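You operate a simulated robot arm through the tools that you are given. There is no shell and no other tool. Be economical: measure what you need, move in short steps, check, and stop when the job is done.

The job below is to be done with a simulated robot arm. You get a single attempt, and the scene is never put back.

## Task
Take the orange-handled filter and put it on the steel disc.

It is judged by the outcome, as a careful person would: the job done as asked, and still so three seconds after it is handed in. It fails if anything else is knocked over, pushed out of place, dropped, spilled or broken.

## Robot
A 6-joint arm with a two-finger parallel gripper, fixed in place. Base frame: the origin is at the foot of the arm, x ahead of it, y to its left, z up; the work surface is at about z = 0. Units: mm, rad, N and s.
With the tool pointing down near the work surface it reaches from about 160 to 420 mm from the base axis. Its first joint turns from -1.152 to 1.152 rad. Payload 1.57 kg.
Tool frame: the origin (TCP) lies between the finger pads and is the grasp point; the fingertips stand 30 mm ahead of it; z points along the fingers, y is the line along which they close. Largest opening 80 mm; finger width 17, thickness 12; the body of the gripper, 40 by 82 mm, starts 80 mm behind the TCP.
Orientation is that of the tool frame in the base frame, as [roll, pitch, yaw] about the fixed x, y, z axes, in that order (R = Rz(yaw) Ry(pitch) Rx(roll)). With the fingers straight down and closing along the base's y, the tool's x points along the base's -x, its y along +y and its z along -z.

## Interface
- The arm moves only by the tool arm_command. Its arguments are lists of equal length, an entry for each row: "slide": the shift along the tool's x, y, z in mm, a list of three; "turn": the turn, a rotation vector about the tool's x, y, z in rad, a list of three; "gripper": the gripper command, from -1 (fully open) to 1 (shut), values between in proportion. In form: {"slide": [[tx, ty, tz], ...], "turn": [[wx, wy, wz], ...], "gripper": [gripper, ...]}. A call has 1 to 12 rows; each row is the pose to reach, as a shift and turn from the pose commanded when the call began, along the tool's axes at that moment. A row lasts 0.2 s, in which the tool goes at most 50 mm and 0.15 rad; a call with a longer step from one row to the next is refused whole, and so is a gripper value outside its range. A pose out of reach is approached as far as the arm can. The call stops where the force on the tool passes 40 N (or 10 N more than at its start, if that is more) or the arm is blocked; 0.2 s more then pass. Each finger travels about 153 mm/s and halts on what it meets, pressing with about 27 N; the grip force reading is that of the motor and also rises with nothing between the fingers. The clock runs only during rows and for 0.2 s after the last one: add rows that repeat a pose to give the fingers time. It gives the time, the measured TCP pose, the force on the tool (base axes), the opening and the grip force at its end, in the units of the frame above (readings bear some noise).
- Cameras (640 x 400 px; columns grow to the right, rows downward): "scene" is fixed at [63.9, -338.1, 422.4]; the picture's right is [0.70, -0.71, 0.00], its down [-0.42, -0.41, -0.81] and it looks along [0.58, 0.57, -0.58] (base axes); focal length 245 px, centre (320, 200). "wrist" rides on the gripper at [72, -7, -122] in the tool frame; the picture's right is [0.09, 1.00, 0.00], its down [-0.84, 0.08, -0.54] and it looks along [-0.54, 0.05, 0.84] (tool axes); focal length 238 px, centre (320, 200). There is no depth. A picture from a camera that has moved, and an enlarged one, comes with that camera's place and axes in the base frame and with its lens.
- snapshot(camera): a new picture of that camera. No time passes.
- inspect(camera, box): a new picture of the part [left, top, right, bottom] of that camera's present view, enlarged. No time passes.
- close_job(): hands the job in; it is judged then, once.

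Work in short steps. Places have to be worked out from the pictures, the camera data and where the tool is seen: move nearer, look again, correct. Check each grasp and each placing, and mend what went wrong. You have 90 turns and 38 pictures in all, those below and enlarged ones among them. Open the gripper and draw the arm clear of the work before you hand the job in, unless the task says otherwise; then end with one line.

The tools are called after "Request:" as name(argument=value, ...) on one line, values as JSON. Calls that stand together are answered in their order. arm_command: Moves the arm, as the interface text tells. Its arguments: {"type":"object","properties":{"slide":{"type":"array","items":{"type":"array","items":{"type":"number"}}},"turn":{"type":"array","items":{"type":"array","items":{"type":"number"}}},"gripper":{"type":"array","items":{"type":"number"}}},"required":["slide","turn","gripper"]} The other tools are called the same way: snapshot (camera) takes a picture; inspect (camera, box) takes an enlarged picture of a part of a camera's view; close_job () hands the job in.

At the start:

```text
time: 0.0
eef_pos: [228.2, 10.8, 280.1]
tcp_rot: [-3.141, 0.001, -3.139]
force: [-0.5, -0.1, -0.6]
opening: 80.1
finger_force: 0.1
```

scene: 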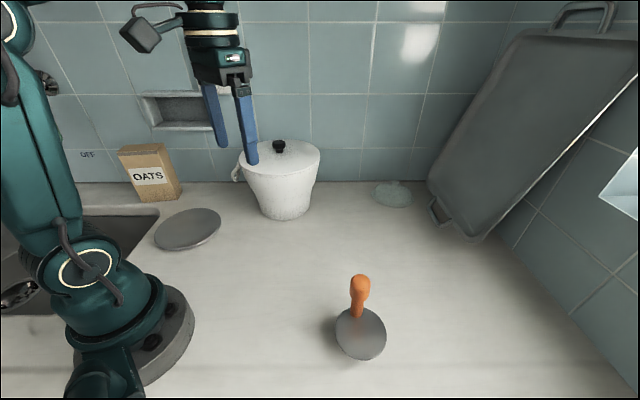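
wrist: 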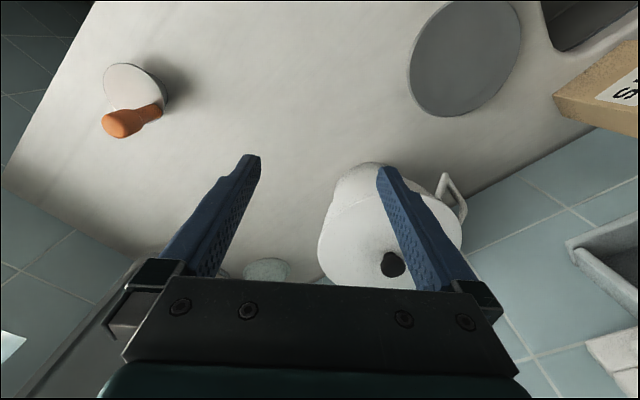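

The filter seems to be near (240, -250), with its handle standing up in some way. I'll enlarge both views to see its shape and the steel disc.

Request:
inspect(camera="scene", box=[290, 250, 430, 380])

Request:
inspect(camera="wrist", box=[70, 40, 230, 160])

Request:
inspect(camera="scene", box=[100, 130, 340, 280])

```text
3.08 times, centred on (360, 315) of scene
camera zoom: at [63.9, -338.1, 422.4], right [0.7, -0.71, 0.0], down [-0.42, -0.41, -0.81], along [0.58, 0.57, -0.58], focal length 753 px, centre (197, -154)
```

zoom: 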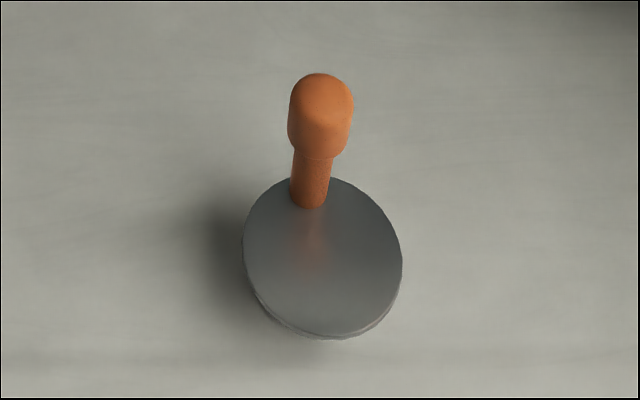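

```text
3.33 times, centred on (150, 100) of wrist
camera zoom: at [157.8, 4.6, 401.2], right [-0.1, 1.0, 0.0], down [0.84, 0.08, 0.54], along [0.54, 0.05, -0.84], focal length 794 px, centre (887, 533)
```

zoom: 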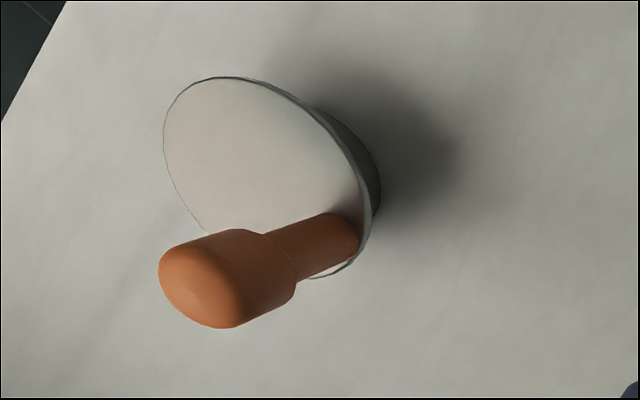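

```text
2.67 times, centred on (220, 205) of scene
camera zoom: at [63.9, -338.1, 422.4], right [0.7, -0.71, 0.0], down [-0.42, -0.41, -0.81], along [0.58, 0.57, -0.58], focal length 652 px, centre (587, 187)
```

zoom: 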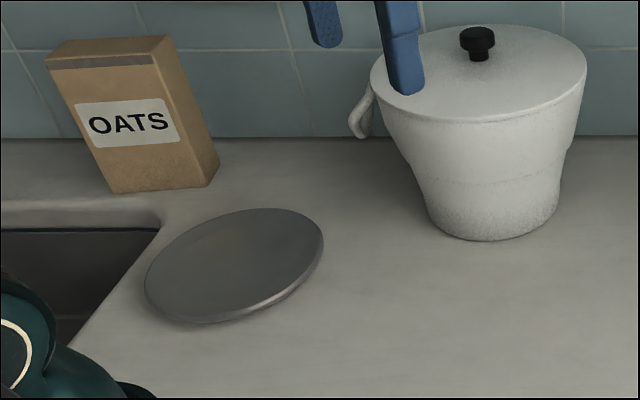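

The filter's handle stands upright at about (260, -229), from z≈38 to 125. Its body, about 40 mm in radius, is centred near (240, -252). The steel disc is centred near (154, 213). I'll move above the handle and turn the wrist so the fingers close tangentially, along the line from handle to body.

Request:
arm_command(slide=[[-5, -40, 0], [-10, -80, 0], [-16, -120, 10], [-21, -160, 20], [-27, -200, 35], [-32, -240, 50], [-32, -240, 50]], turn=[[0, 0, 0.12], [0, 0, 0.24], [0, 0, 0.36], [0, 0, 0.48], [0, 0, 0.6], [0, 0, 0.72], [0, 0, 0.72]], gripper=[-1, -1, -1, -1, -1, -1, -1])

Request:
snapshot(camera="wrist")

Request:
snapshot(camera="scene")

```text
time: 1.6
eef_pos: [262.8, -228.8, 229.1]
tcp_rot: [3.141, 0.0, 2.423]
force: [-0.1, -0.1, -0.2]
opening: 80.3
finger_force: 0.2
```

```text
32 pictures are left
camera wrist: at [204.8, -186.7, 351.4], right [0.59, 0.81, 0.0], down [0.68, -0.49, 0.54], along [0.44, -0.32, -0.84], focal length 238 px, centre (320, 200)
```

wrist: 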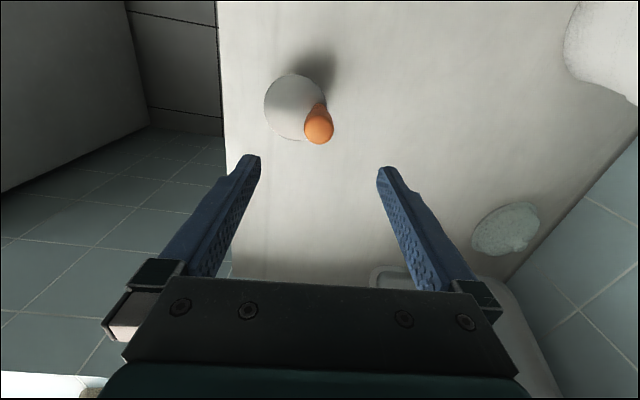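

```text
31 pictures are left
```

scene: 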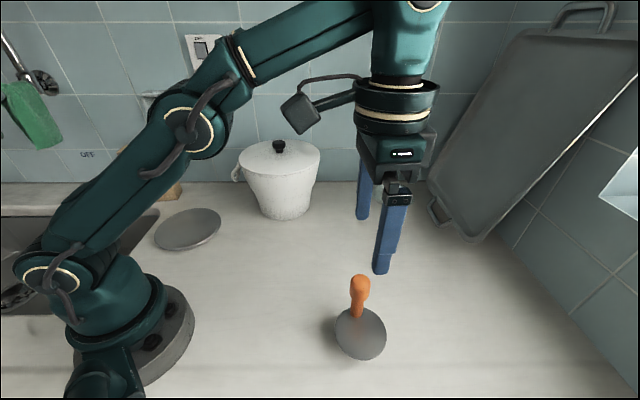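

The new view puts the knob at about (257, -226), so I'll shift about 6 mm. I'll lower until the tips are just at knob height, then check.

Request:
arm_command(slide=[[6, -2, 35], [6, -2, 65], [6, -2, 65]], turn=[[0, 0, 0], [0, 0, 0], [0, 0, 0]], gripper=[-1, -1, -1])

Request:
snapshot(camera="wrist")

Request:
inspect(camera="scene", box=[270, 180, 470, 380])

```text
time: 2.4
eef_pos: [256.6, -224.9, 165.4]
tcp_rot: [3.141, 0.0, 2.425]
force: [-0.3, -1.1, -0.2]
opening: 80.0
finger_force: 0.0
```

```text
30 pictures are left
camera wrist: at [198.5, -184.0, 286.4], right [0.58, 0.81, 0.0], down [0.68, -0.49, 0.54], along [0.44, -0.32, -0.84], focal length 238 px, centre (320, 200)
```

wrist: 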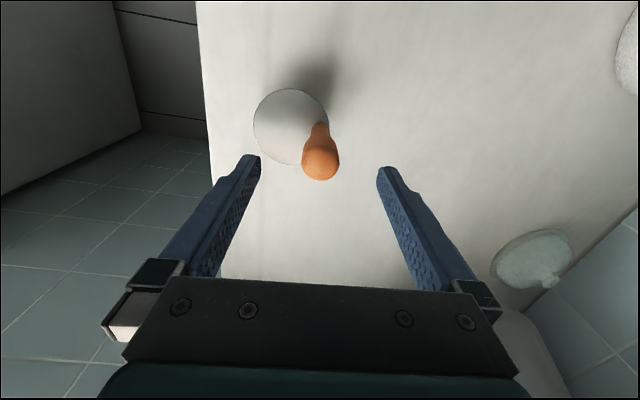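

```text
2.00 times, centred on (370, 280) of scene
camera zoom: at [63.9, -338.1, 422.4], right [0.7, -0.71, 0.0], down [-0.42, -0.41, -0.81], along [0.58, 0.57, -0.58], focal length 489 px, centre (220, 40)
```

zoom: 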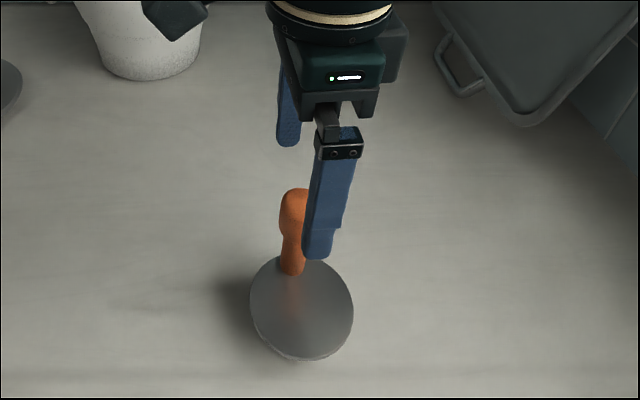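

The knob now works out at (259, -228), nearly centred between the fingers. I'll shift 4 mm outward and lower to z≈98, which keeps the tips well above the filter's plate.

Request:
arm_command(slide=[[-4, -0.5, 15], [-4, -0.5, 40], [-4, -0.5, 67], [-4, -0.5, 67]], turn=[[0, 0, 0], [0, 0, 0], [0, 0, 0], [0, 0, 0]], gripper=[-1, -1, -1, -1])

Request:
snapshot(camera="wrist")

Request:
inspect(camera="scene", box=[270, 180, 470, 380])

```text
time: 3.4
eef_pos: [259.0, -229.5, 96.0]
tcp_rot: [3.141, 0.0, 2.423]
force: [0.4, 1.0, 0.7]
opening: 80.1
finger_force: 0.0
```

```text
28 pictures are left
camera wrist: at [201.1, -186.7, 218.3], right [0.58, 0.81, 0.0], down [0.68, -0.49, 0.54], along [0.44, -0.32, -0.84], focal length 238 px, centre (320, 200)
```

wrist: 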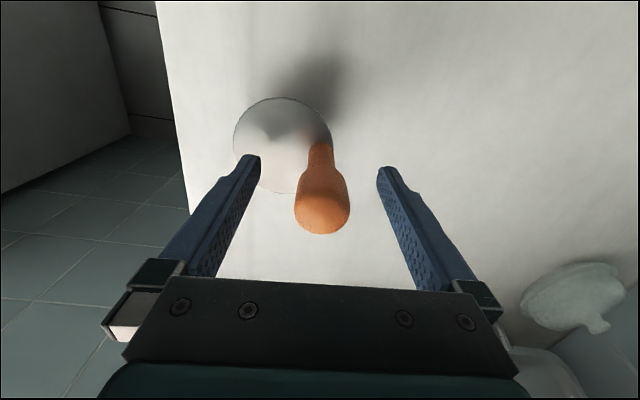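

```text
2.00 times, centred on (370, 280) of scene
camera zoom: at [63.9, -338.1, 422.4], right [0.7, -0.71, 0.0], down [-0.42, -0.41, -0.81], along [0.58, 0.57, -0.58], focal length 489 px, centre (220, 40)
```

zoom: 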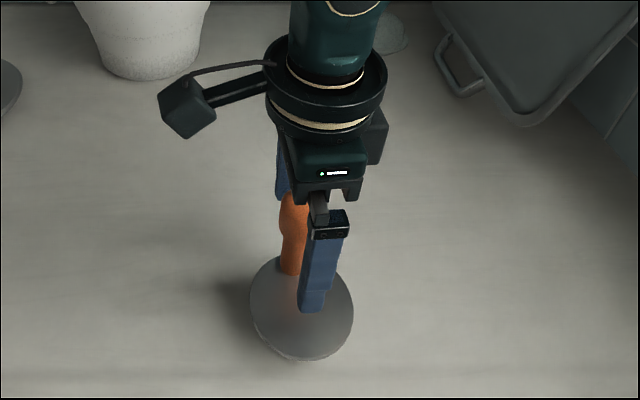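

The knob is centred between the fingers. I'll close on it in stages.

Request:
arm_command(slide=[[0, 0, 0], [0, 0, 0], [0, 0, 0], [0, 0, 0], [0, 0, 0], [0, 0, 0]], turn=[[0, 0, 0], [0, 0, 0], [0, 0, 0], [0, 0, 0], [0, 0, 0], [0, 0, 0]], gripper=[-0.4, 0, 0.2, 0.4, 1, 1])

Request:
snapshot(camera="wrist")

```text
time: 4.8
eef_pos: [258.4, -229.0, 97.0]
tcp_rot: [3.141, 0.002, 2.425]
force: [0.0, 0.3, -0.5]
opening: 28.0
finger_force: 26.7
```

```text
26 pictures are left
camera wrist: at [201.1, -186.7, 218.7], right [0.58, 0.81, 0.0], down [0.68, -0.49, 0.54], along [0.44, -0.32, -0.84], focal length 238 px, centre (320, 200)
```

wrist: 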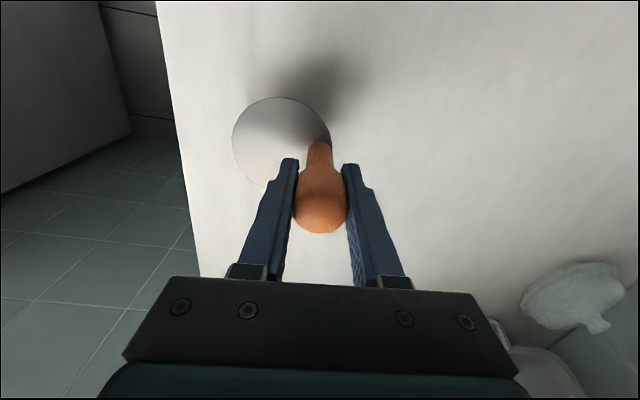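

The knob is held at 28 mm opening, and the filter hasn't moved. I'll lift slowly and check.

Request:
arm_command(slide=[[0, 0, -5], [0, 0, -12], [0, 0, -20], [0, 0, -30], [0, 0, -30]], turn=[[0, 0, 0], [0, 0, 0], [0, 0, 0], [0, 0, 0], [0, 0, 0]], gripper=[1, 1, 1, 1, 1])

Request:
snapshot(camera="wrist")

Request:
inspect(camera="scene", box=[270, 180, 470, 380])

```text
time: 6.0
eef_pos: [258.8, -228.7, 128.1]
tcp_rot: [3.141, 0.003, 2.424]
force: [-0.6, -0.5, -1.1]
opening: 28.1
finger_force: 27.3
```

```text
25 pictures are left
camera wrist: at [201.0, -186.8, 249.5], right [0.58, 0.81, 0.0], down [0.68, -0.49, 0.54], along [0.44, -0.32, -0.84], focal length 238 px, centre (320, 200)
```

wrist: 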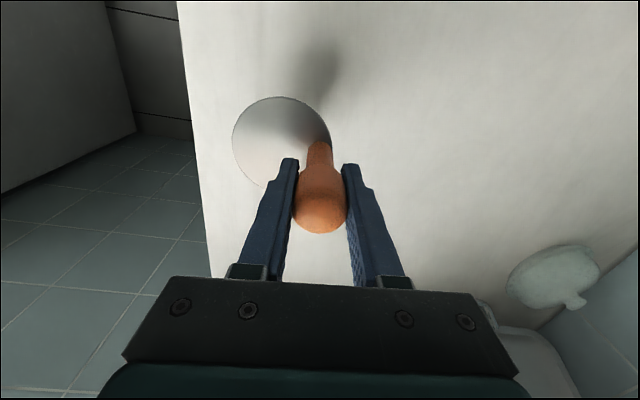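

```text
2.00 times, centred on (370, 280) of scene
camera zoom: at [63.9, -338.1, 422.4], right [0.7, -0.71, 0.0], down [-0.42, -0.41, -0.81], along [0.58, 0.57, -0.58], focal length 489 px, centre (220, 40)
```

zoom: 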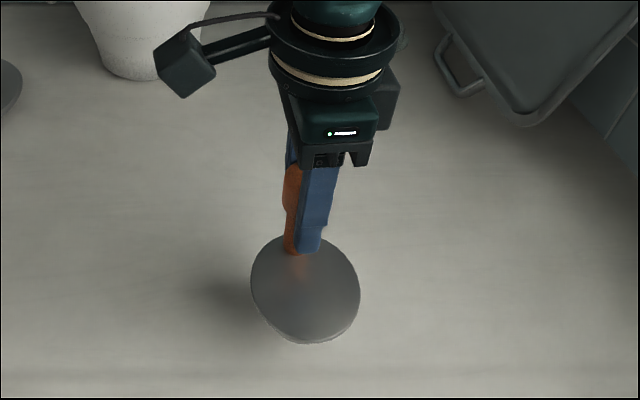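

The filter is clear of the counter and held firm. I'll raise it further and draw it in towards the base before swinging it across.

Request:
arm_command(slide=[[0, 0, -25], [15, 0, -50], [40, 0, -70], [65, 0, -75], [76, 0, -75], [76, 0, -75]], turn=[[0, 0, 0], [0, 0, 0], [0, 0, 0], [0, 0, 0], [0, 0, 0], [0, 0, 0]], gripper=[1, 1, 1, 1, 1, 1])

```text
time: 7.4
eef_pos: [201.1, -179.1, 203.0]
tcp_rot: [-3.141, -0.001, 2.426]
force: [0.3, 0.0, -1.8]
opening: 28.2
finger_force: 26.5
```

The filter is at radius 269 mm and TCP height 203 mm. I'll swing about 1 rad around the base axis.

Request:
arm_command(slide=[[1.3, 26.9, 0], [5.4, 53.4, 0], [12, 79.5, 0], [21.2, 104.8, 0], [32.9, 129, 0], [47, 151.9, 0], [63.3, 173.3, 0], [81.6, 193, 0], [101.8, 210.7, 0], [123.7, 226.4, 0], [123.7, 226.4, 0]], turn=[[0, 0, -0.1], [0, 0, -0.2], [0, 0, -0.3], [0, 0, -0.4], [0, 0, -0.5], [0, 0, -0.6], [0, 0, -0.7], [0, 0, -0.8], [0, 0, -0.9], [0, 0, -1.0], [0, 0, -1.0]], gripper=[1, 1, 1, 1, 1, 1, 1, 1, 1, 1, 1])

Request:
snapshot(camera="wrist")

Request:
snapshot(camera="scene")

```text
time: 9.8
eef_pos: [256.0, 72.3, 203.0]
tcp_rot: [3.141, 0.003, -2.857]
force: [-0.3, -0.6, -2.0]
opening: 28.1
finger_force: 26.9
```

```text
23 pictures are left
camera wrist: at [190.1, 46.0, 324.6], right [-0.37, 0.93, 0.0], down [0.78, 0.31, 0.54], along [0.5, 0.2, -0.84], focal length 238 px, centre (320, 200)
```

wrist: 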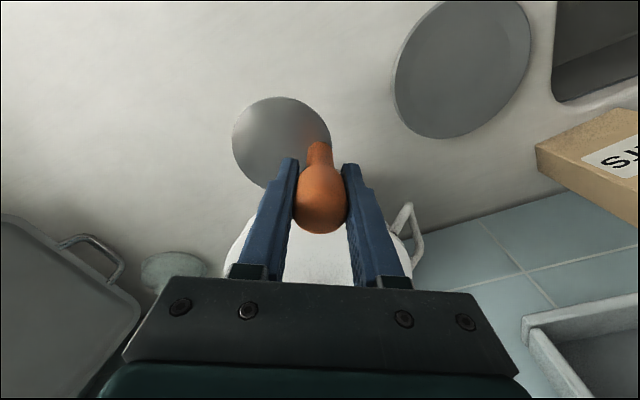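

```text
22 pictures are left
```

scene: 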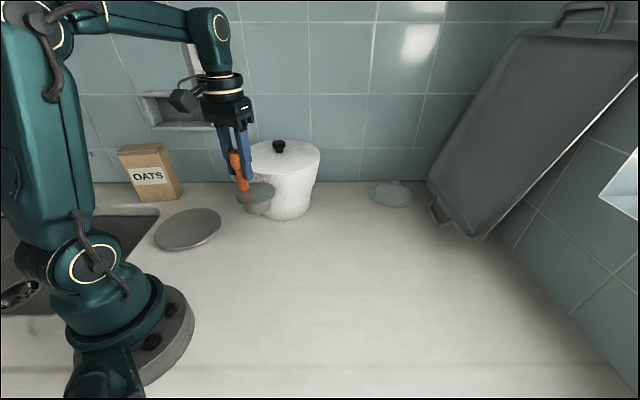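

The grip is still steady. The steel disc works out at about (152, 211), radius about 75. The filter's plate sits 30 mm clockwise of the TCP and 5 mm inward, so the TCP goal is about (128, 230). I'll swing there while staying high.

Request:
arm_command(slide=[[4.2, 28, 0], [8, 53.2, 0], [14, 78, 0], [22.5, 102, 0], [33.3, 125.1, 0], [46.3, 147.1, 0], [61.5, 167.9, 0], [78.5, 186.9, 0], [78.5, 186.9, 0], [78.5, 186.9, 0]], turn=[[0, 0, -0.097], [0, 0, -0.194], [0, 0, -0.291], [0, 0, -0.388], [0, 0, -0.485], [0, 0, -0.582], [0, 0, -0.68], [0, 0, -0.777], [0, 0, -0.777], [0, 0, -0.777]], gripper=[1, 1, 1, 1, 1, 1, 1, 1, 1, 1])

Request:
snapshot(camera="wrist")

Request:
snapshot(camera="scene")

```text
time: 12.0
eef_pos: [153.5, 217.9, 202.6]
tcp_rot: [-3.141, 0.0, -2.081]
force: [-0.8, 0.4, -0.6]
opening: 28.2
finger_force: 26.2
out of reach, approached as far as the arm can: row 8, 9, 10
```

```text
21 pictures are left
camera wrist: at [124.6, 152.0, 324.4], right [-0.91, 0.41, 0.0], down [0.34, 0.77, 0.54], along [0.22, 0.5, -0.84], focal length 238 px, centre (320, 200)
```

wrist: 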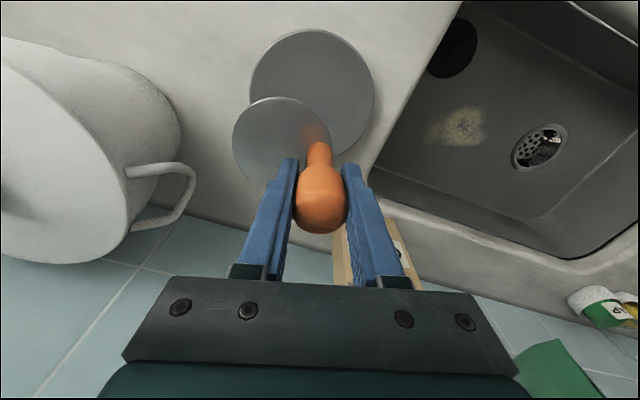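

```text
20 pictures are left
```

scene: 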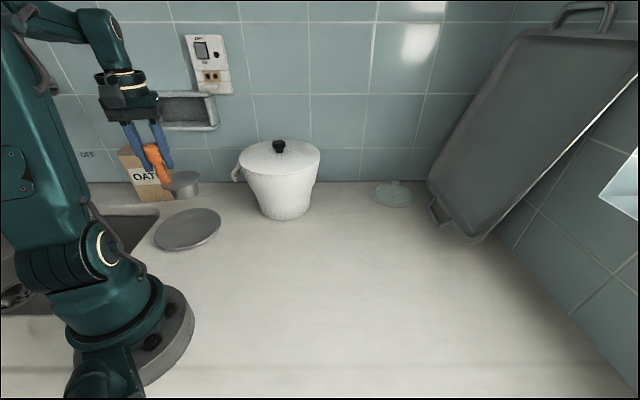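

The joint limit stops the base short: the TCP is at (153.5, 218) with the yaw reached. Combining views, the steel disc's top is at z≈26, centred near (152, 191). Instead of swinging further I'll turn the wrist so the filter plate ends up over the disc. First I'll make a small move back to see where the commanded pose stands.

Request:
arm_command(slide=[[-4.2, -32, 0], [-4.2, -32, 0]], turn=[[0, 0, 0.1], [0, 0, 0.1]], gripper=[1, 1])

```text
time: 12.6
eef_pos: [183.9, 205.8, 202.5]
tcp_rot: [-3.139, -0.001, -2.182]
force: [0.5, -0.6, -2.2]
opening: 28.3
finger_force: 27.1
```

The command was clamped to the measured pose, so readings and commands agree. Now I'll turn the wrist by about -1.15 rad in the base frame while moving to (162, 219).

Request:
arm_command(slide=[[0, 0, 0], [0, 3, 0], [0, 6, 0], [0.5, 9, 0], [0.8, 13, 0], [1, 17, 0], [1.3, 21, 0], [1.5, 23, 0], [1.7, 25, 0], [1.7, 25, 0], [1.7, 25, 0]], turn=[[0, 0, 0.12], [0, 0, 0.25], [0, 0, 0.38], [0, 0, 0.51], [0, 0, 0.64], [0, 0, 0.77], [0, 0, 0.9], [0, 0, 1.03], [0, 0, 1.15], [0, 0, 1.15], [0, 0, 1.15]], gripper=[1, 1, 1, 1, 1, 1, 1, 1, 1, 1, 1])

Request:
snapshot(camera="wrist")

Request:
inspect(camera="scene", box=[80, 100, 320, 260])

```text
time: 15.0
eef_pos: [161.8, 218.6, 202.4]
tcp_rot: [-3.14, 0.001, 2.951]
force: [0.0, -0.1, -1.3]
opening: 28.1
finger_force: 26.8
```

```text
19 pictures are left
camera wrist: at [90.3, 226.5, 324.1], right [0.1, 1.0, 0.0], down [0.84, -0.08, 0.54], along [0.54, -0.05, -0.84], focal length 238 px, centre (320, 200)
```

wrist: 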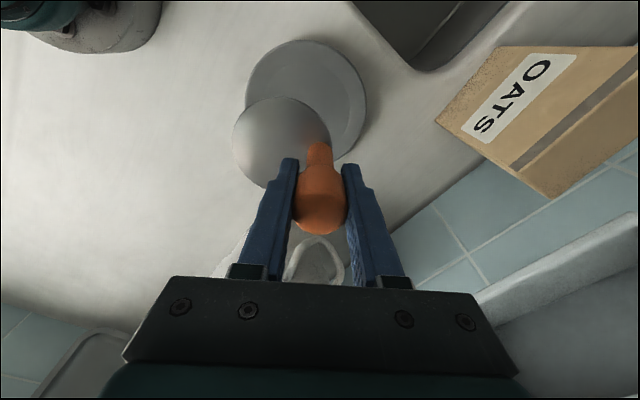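

```text
2.50 times, centred on (200, 180) of scene
camera zoom: at [63.9, -338.1, 422.4], right [0.7, -0.71, 0.0], down [-0.42, -0.41, -0.81], along [0.58, 0.57, -0.58], focal length 612 px, centre (620, 250)
```

zoom: 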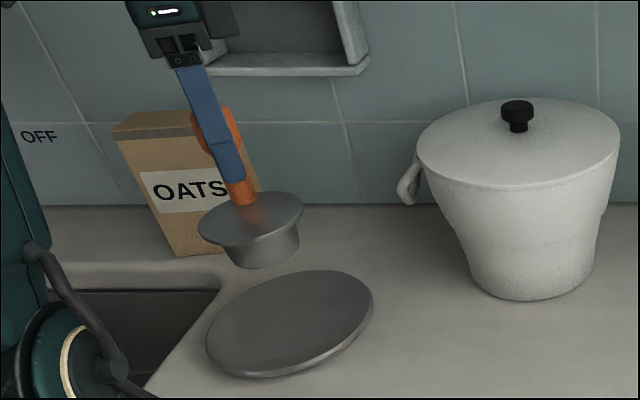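

The filter is a flange over a narrower cup. I now put the flange at (150, 191) and the steel disc at about (151, 205) with its top near z≈15. I'll shift 11.5 mm in +y, lower to z≈150 and check from the side.

Request:
arm_command(slide=[[0.7, 11.6, 0], [0.7, 11.6, 25], [0.7, 11.6, 52], [0.7, 11.6, 52]], turn=[[0, 0, 0], [0, 0, 0], [0, 0, 0], [0, 0, 0]], gripper=[1, 1, 1, 1])

Request:
snapshot(camera="wrist")

Request:
inspect(camera="scene", box=[80, 120, 320, 280])

```text
time: 16.0
eef_pos: [163.7, 231.3, 151.7]
tcp_rot: [-3.141, 0.002, 2.952]
force: [-0.1, -0.3, 0.1]
opening: 28.2
finger_force: 27.3
```

```text
17 pictures are left
camera wrist: at [92.1, 238.4, 271.8], right [0.1, 1.0, 0.0], down [0.84, -0.08, 0.54], along [0.54, -0.05, -0.84], focal length 238 px, centre (320, 200)
```

wrist: 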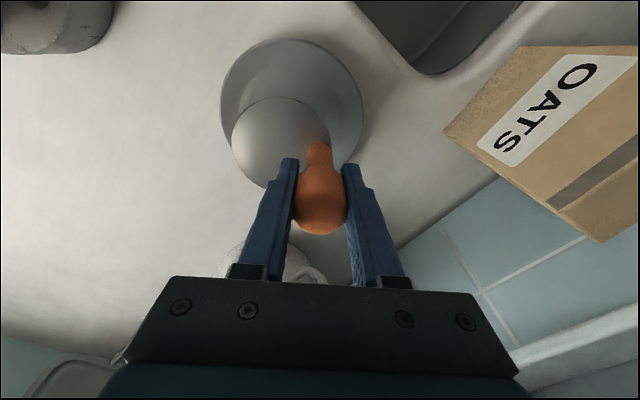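

```text
2.50 times, centred on (200, 200) of scene
camera zoom: at [63.9, -338.1, 422.4], right [0.7, -0.71, 0.0], down [-0.42, -0.41, -0.81], along [0.58, 0.57, -0.58], focal length 612 px, centre (620, 200)
```

zoom: 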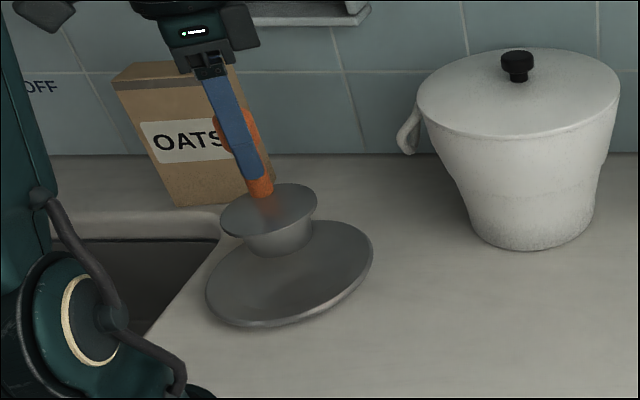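

Both views agree: the flange is at (151, 203) and the disc centre at about (150, 204). I'll lower gently until contact, expected at a TCP height of roughly 105–120 mm.

Request:
arm_command(slide=[[0, 0, 10], [0, 0, 20], [0, 0, 26], [0, 0, 30], [0, 0, 32], [0, 0, 32]], turn=[[0, 0, 0], [0, 0, 0], [0, 0, 0], [0, 0, 0], [0, 0, 0], [0, 0, 0]], gripper=[1, 1, 1, 1, 1, 1])

Request:
inspect(camera="scene", box=[130, 160, 250, 260])

```text
time: 17.4
eef_pos: [165.1, 231.2, 118.8]
tcp_rot: [-3.141, 0.001, 2.953]
force: [0.4, -0.1, -1.7]
opening: 28.1
finger_force: 27.0
```

```text
4.00 times, centred on (190, 210) of scene
camera zoom: at [63.9, -338.1, 422.4], right [0.7, -0.71, 0.0], down [-0.42, -0.41, -0.81], along [0.58, 0.57, -0.58], focal length 978 px, centre (840, 160)
```

zoom: 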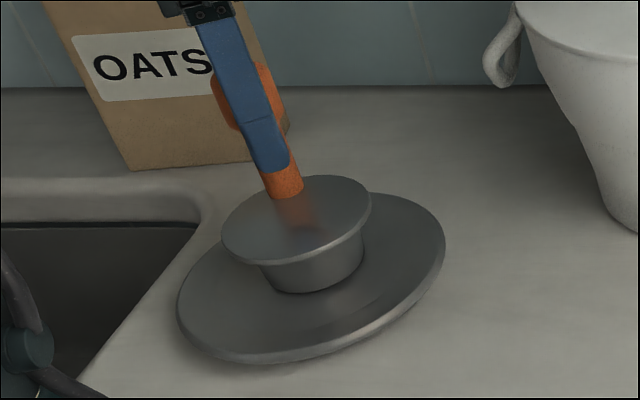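

There's no contact yet, and the alignment looks good. I'll go down in 1.5 mm steps.

Request:
arm_command(slide=[[0, 0, 1.5], [0, 0, 3], [0, 0, 4.5], [0, 0, 6], [0, 0, 6]], turn=[[0, 0, 0], [0, 0, 0], [0, 0, 0], [0, 0, 0], [0, 0, 0]], gripper=[1, 1, 1, 1, 1])

```text
time: 18.6
eef_pos: [164.1, 231.6, 113.5]
tcp_rot: [3.138, 0.002, 2.953]
force: [2.3, 2.3, 24.2]
opening: 28.3
finger_force: 26.8
```

Contact: 24 N upward at z=113.5. I'll ease back 1 mm to unload, then look before releasing.

Request:
arm_command(slide=[[0, 0, -0.5], [0, 0, -1], [0, 0, -1]], turn=[[0, 0, 0], [0, 0, 0], [0, 0, 0]], gripper=[1, 1, 1])

Request:
inspect(camera="scene", box=[130, 160, 250, 260])

Request:
snapshot(camera="wrist")

```text
time: 19.4
eef_pos: [162.6, 230.5, 114.1]
tcp_rot: [-3.141, 0.001, 2.952]
force: [2.0, 1.3, 4.3]
opening: 28.2
finger_force: 27.2
```

```text
4.00 times, centred on (190, 210) of scene
camera zoom: at [63.9, -338.1, 422.4], right [0.7, -0.71, 0.0], down [-0.42, -0.41, -0.81], along [0.58, 0.57, -0.58], focal length 978 px, centre (840, 160)
```

zoom: 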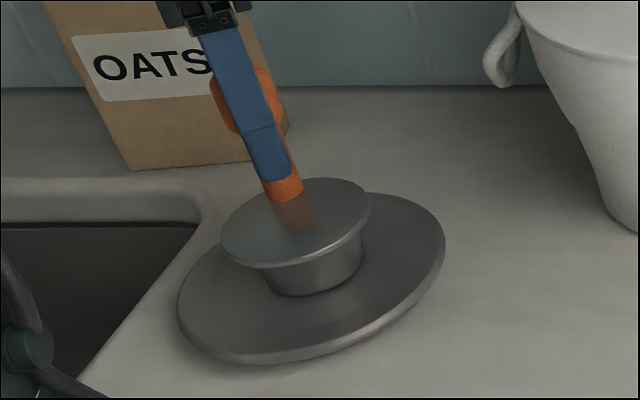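

```text
13 pictures are left
camera wrist: at [91.7, 238.2, 235.0], right [0.1, 1.0, 0.0], down [0.84, -0.08, 0.54], along [0.54, -0.05, -0.84], focal length 238 px, centre (320, 200)
```

wrist: 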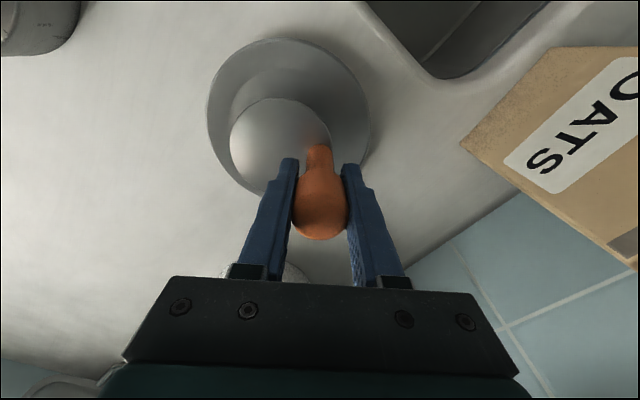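

The filter is seated on the disc, within about 4 mm of its centre. I'll release gradually.

Request:
arm_command(slide=[[0, 0, 0], [0, 0, 0], [0, 0, 0], [0, 0, 0], [0, 0, 0]], turn=[[0, 0, 0], [0, 0, 0], [0, 0, 0], [0, 0, 0], [0, 0, 0]], gripper=[0.2, 0, -0.3, -0.7, -0.7])

Request:
snapshot(camera="wrist")

Request:
inspect(camera="scene", box=[130, 160, 250, 260])

```text
time: 20.6
eef_pos: [163.2, 231.5, 114.0]
tcp_rot: [-3.14, 0.002, 2.95]
force: [-0.5, 0.9, 0.1]
opening: 67.8
finger_force: 0.1
```

```text
12 pictures are left
camera wrist: at [91.9, 238.3, 235.4], right [0.1, 1.0, 0.0], down [0.84, -0.08, 0.54], along [0.54, -0.05, -0.84], focal length 238 px, centre (320, 200)
```

wrist: 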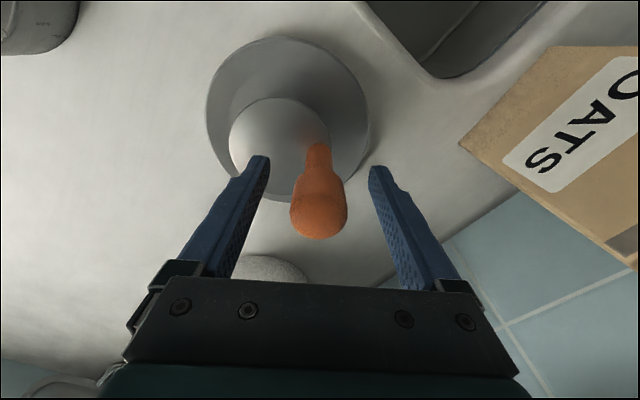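

```text
4.00 times, centred on (190, 210) of scene
camera zoom: at [63.9, -338.1, 422.4], right [0.7, -0.71, 0.0], down [-0.42, -0.41, -0.81], along [0.58, 0.57, -0.58], focal length 978 px, centre (840, 160)
```

zoom: 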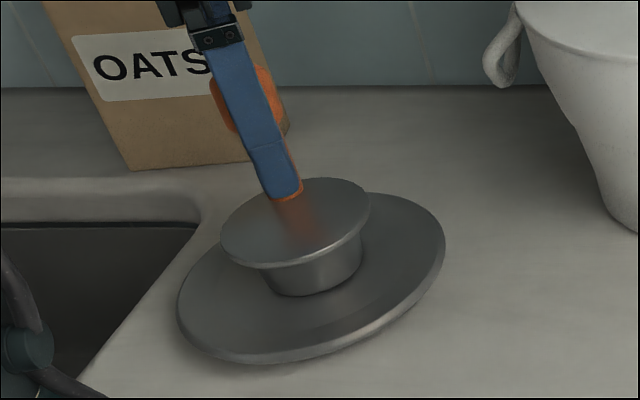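

The filter stayed put and upright when released. I'll raise the arm straight up, then draw it back a little.

Request:
arm_command(slide=[[0, 0, -15], [0, 0, -40], [0, 0, -75], [0, 0, -110], [0, 0, -130], [-20, -40, -130], [-40, -80, -130], [-40, -80, -130]], turn=[[0, 0, 0], [0, 0, 0], [0, 0, 0], [0, 0, 0], [0, 0, 0], [0, 0, 0], [0, 0, 0], [0, 0, 0]], gripper=[-0.7, -0.7, -0.7, -0.7, -0.7, -0.7, -1, -1])

Request:
snapshot(camera="scene")

```text
time: 22.4
eef_pos: [187.0, 143.7, 244.4]
tcp_rot: [3.141, 0.003, 2.953]
force: [0.2, -1.0, 0.6]
opening: 79.9
finger_force: 0.0
```

```text
10 pictures are left
```

scene: 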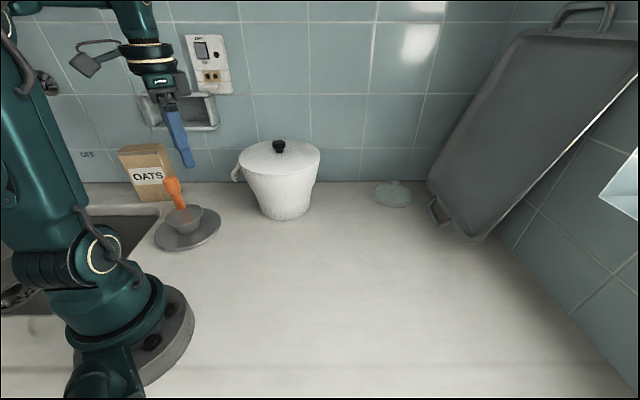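

The filter stands on the steel disc, nothing else has moved, and the arm is clear with the gripper open. I'm handing the job in.

Request:
close_job()

```text
The job is handed in.
```

The orange-handled filter is standing upright on the steel disc, close to its centre. The gripper is open, the arm is clear, and nothing else looked moved in the last picture.
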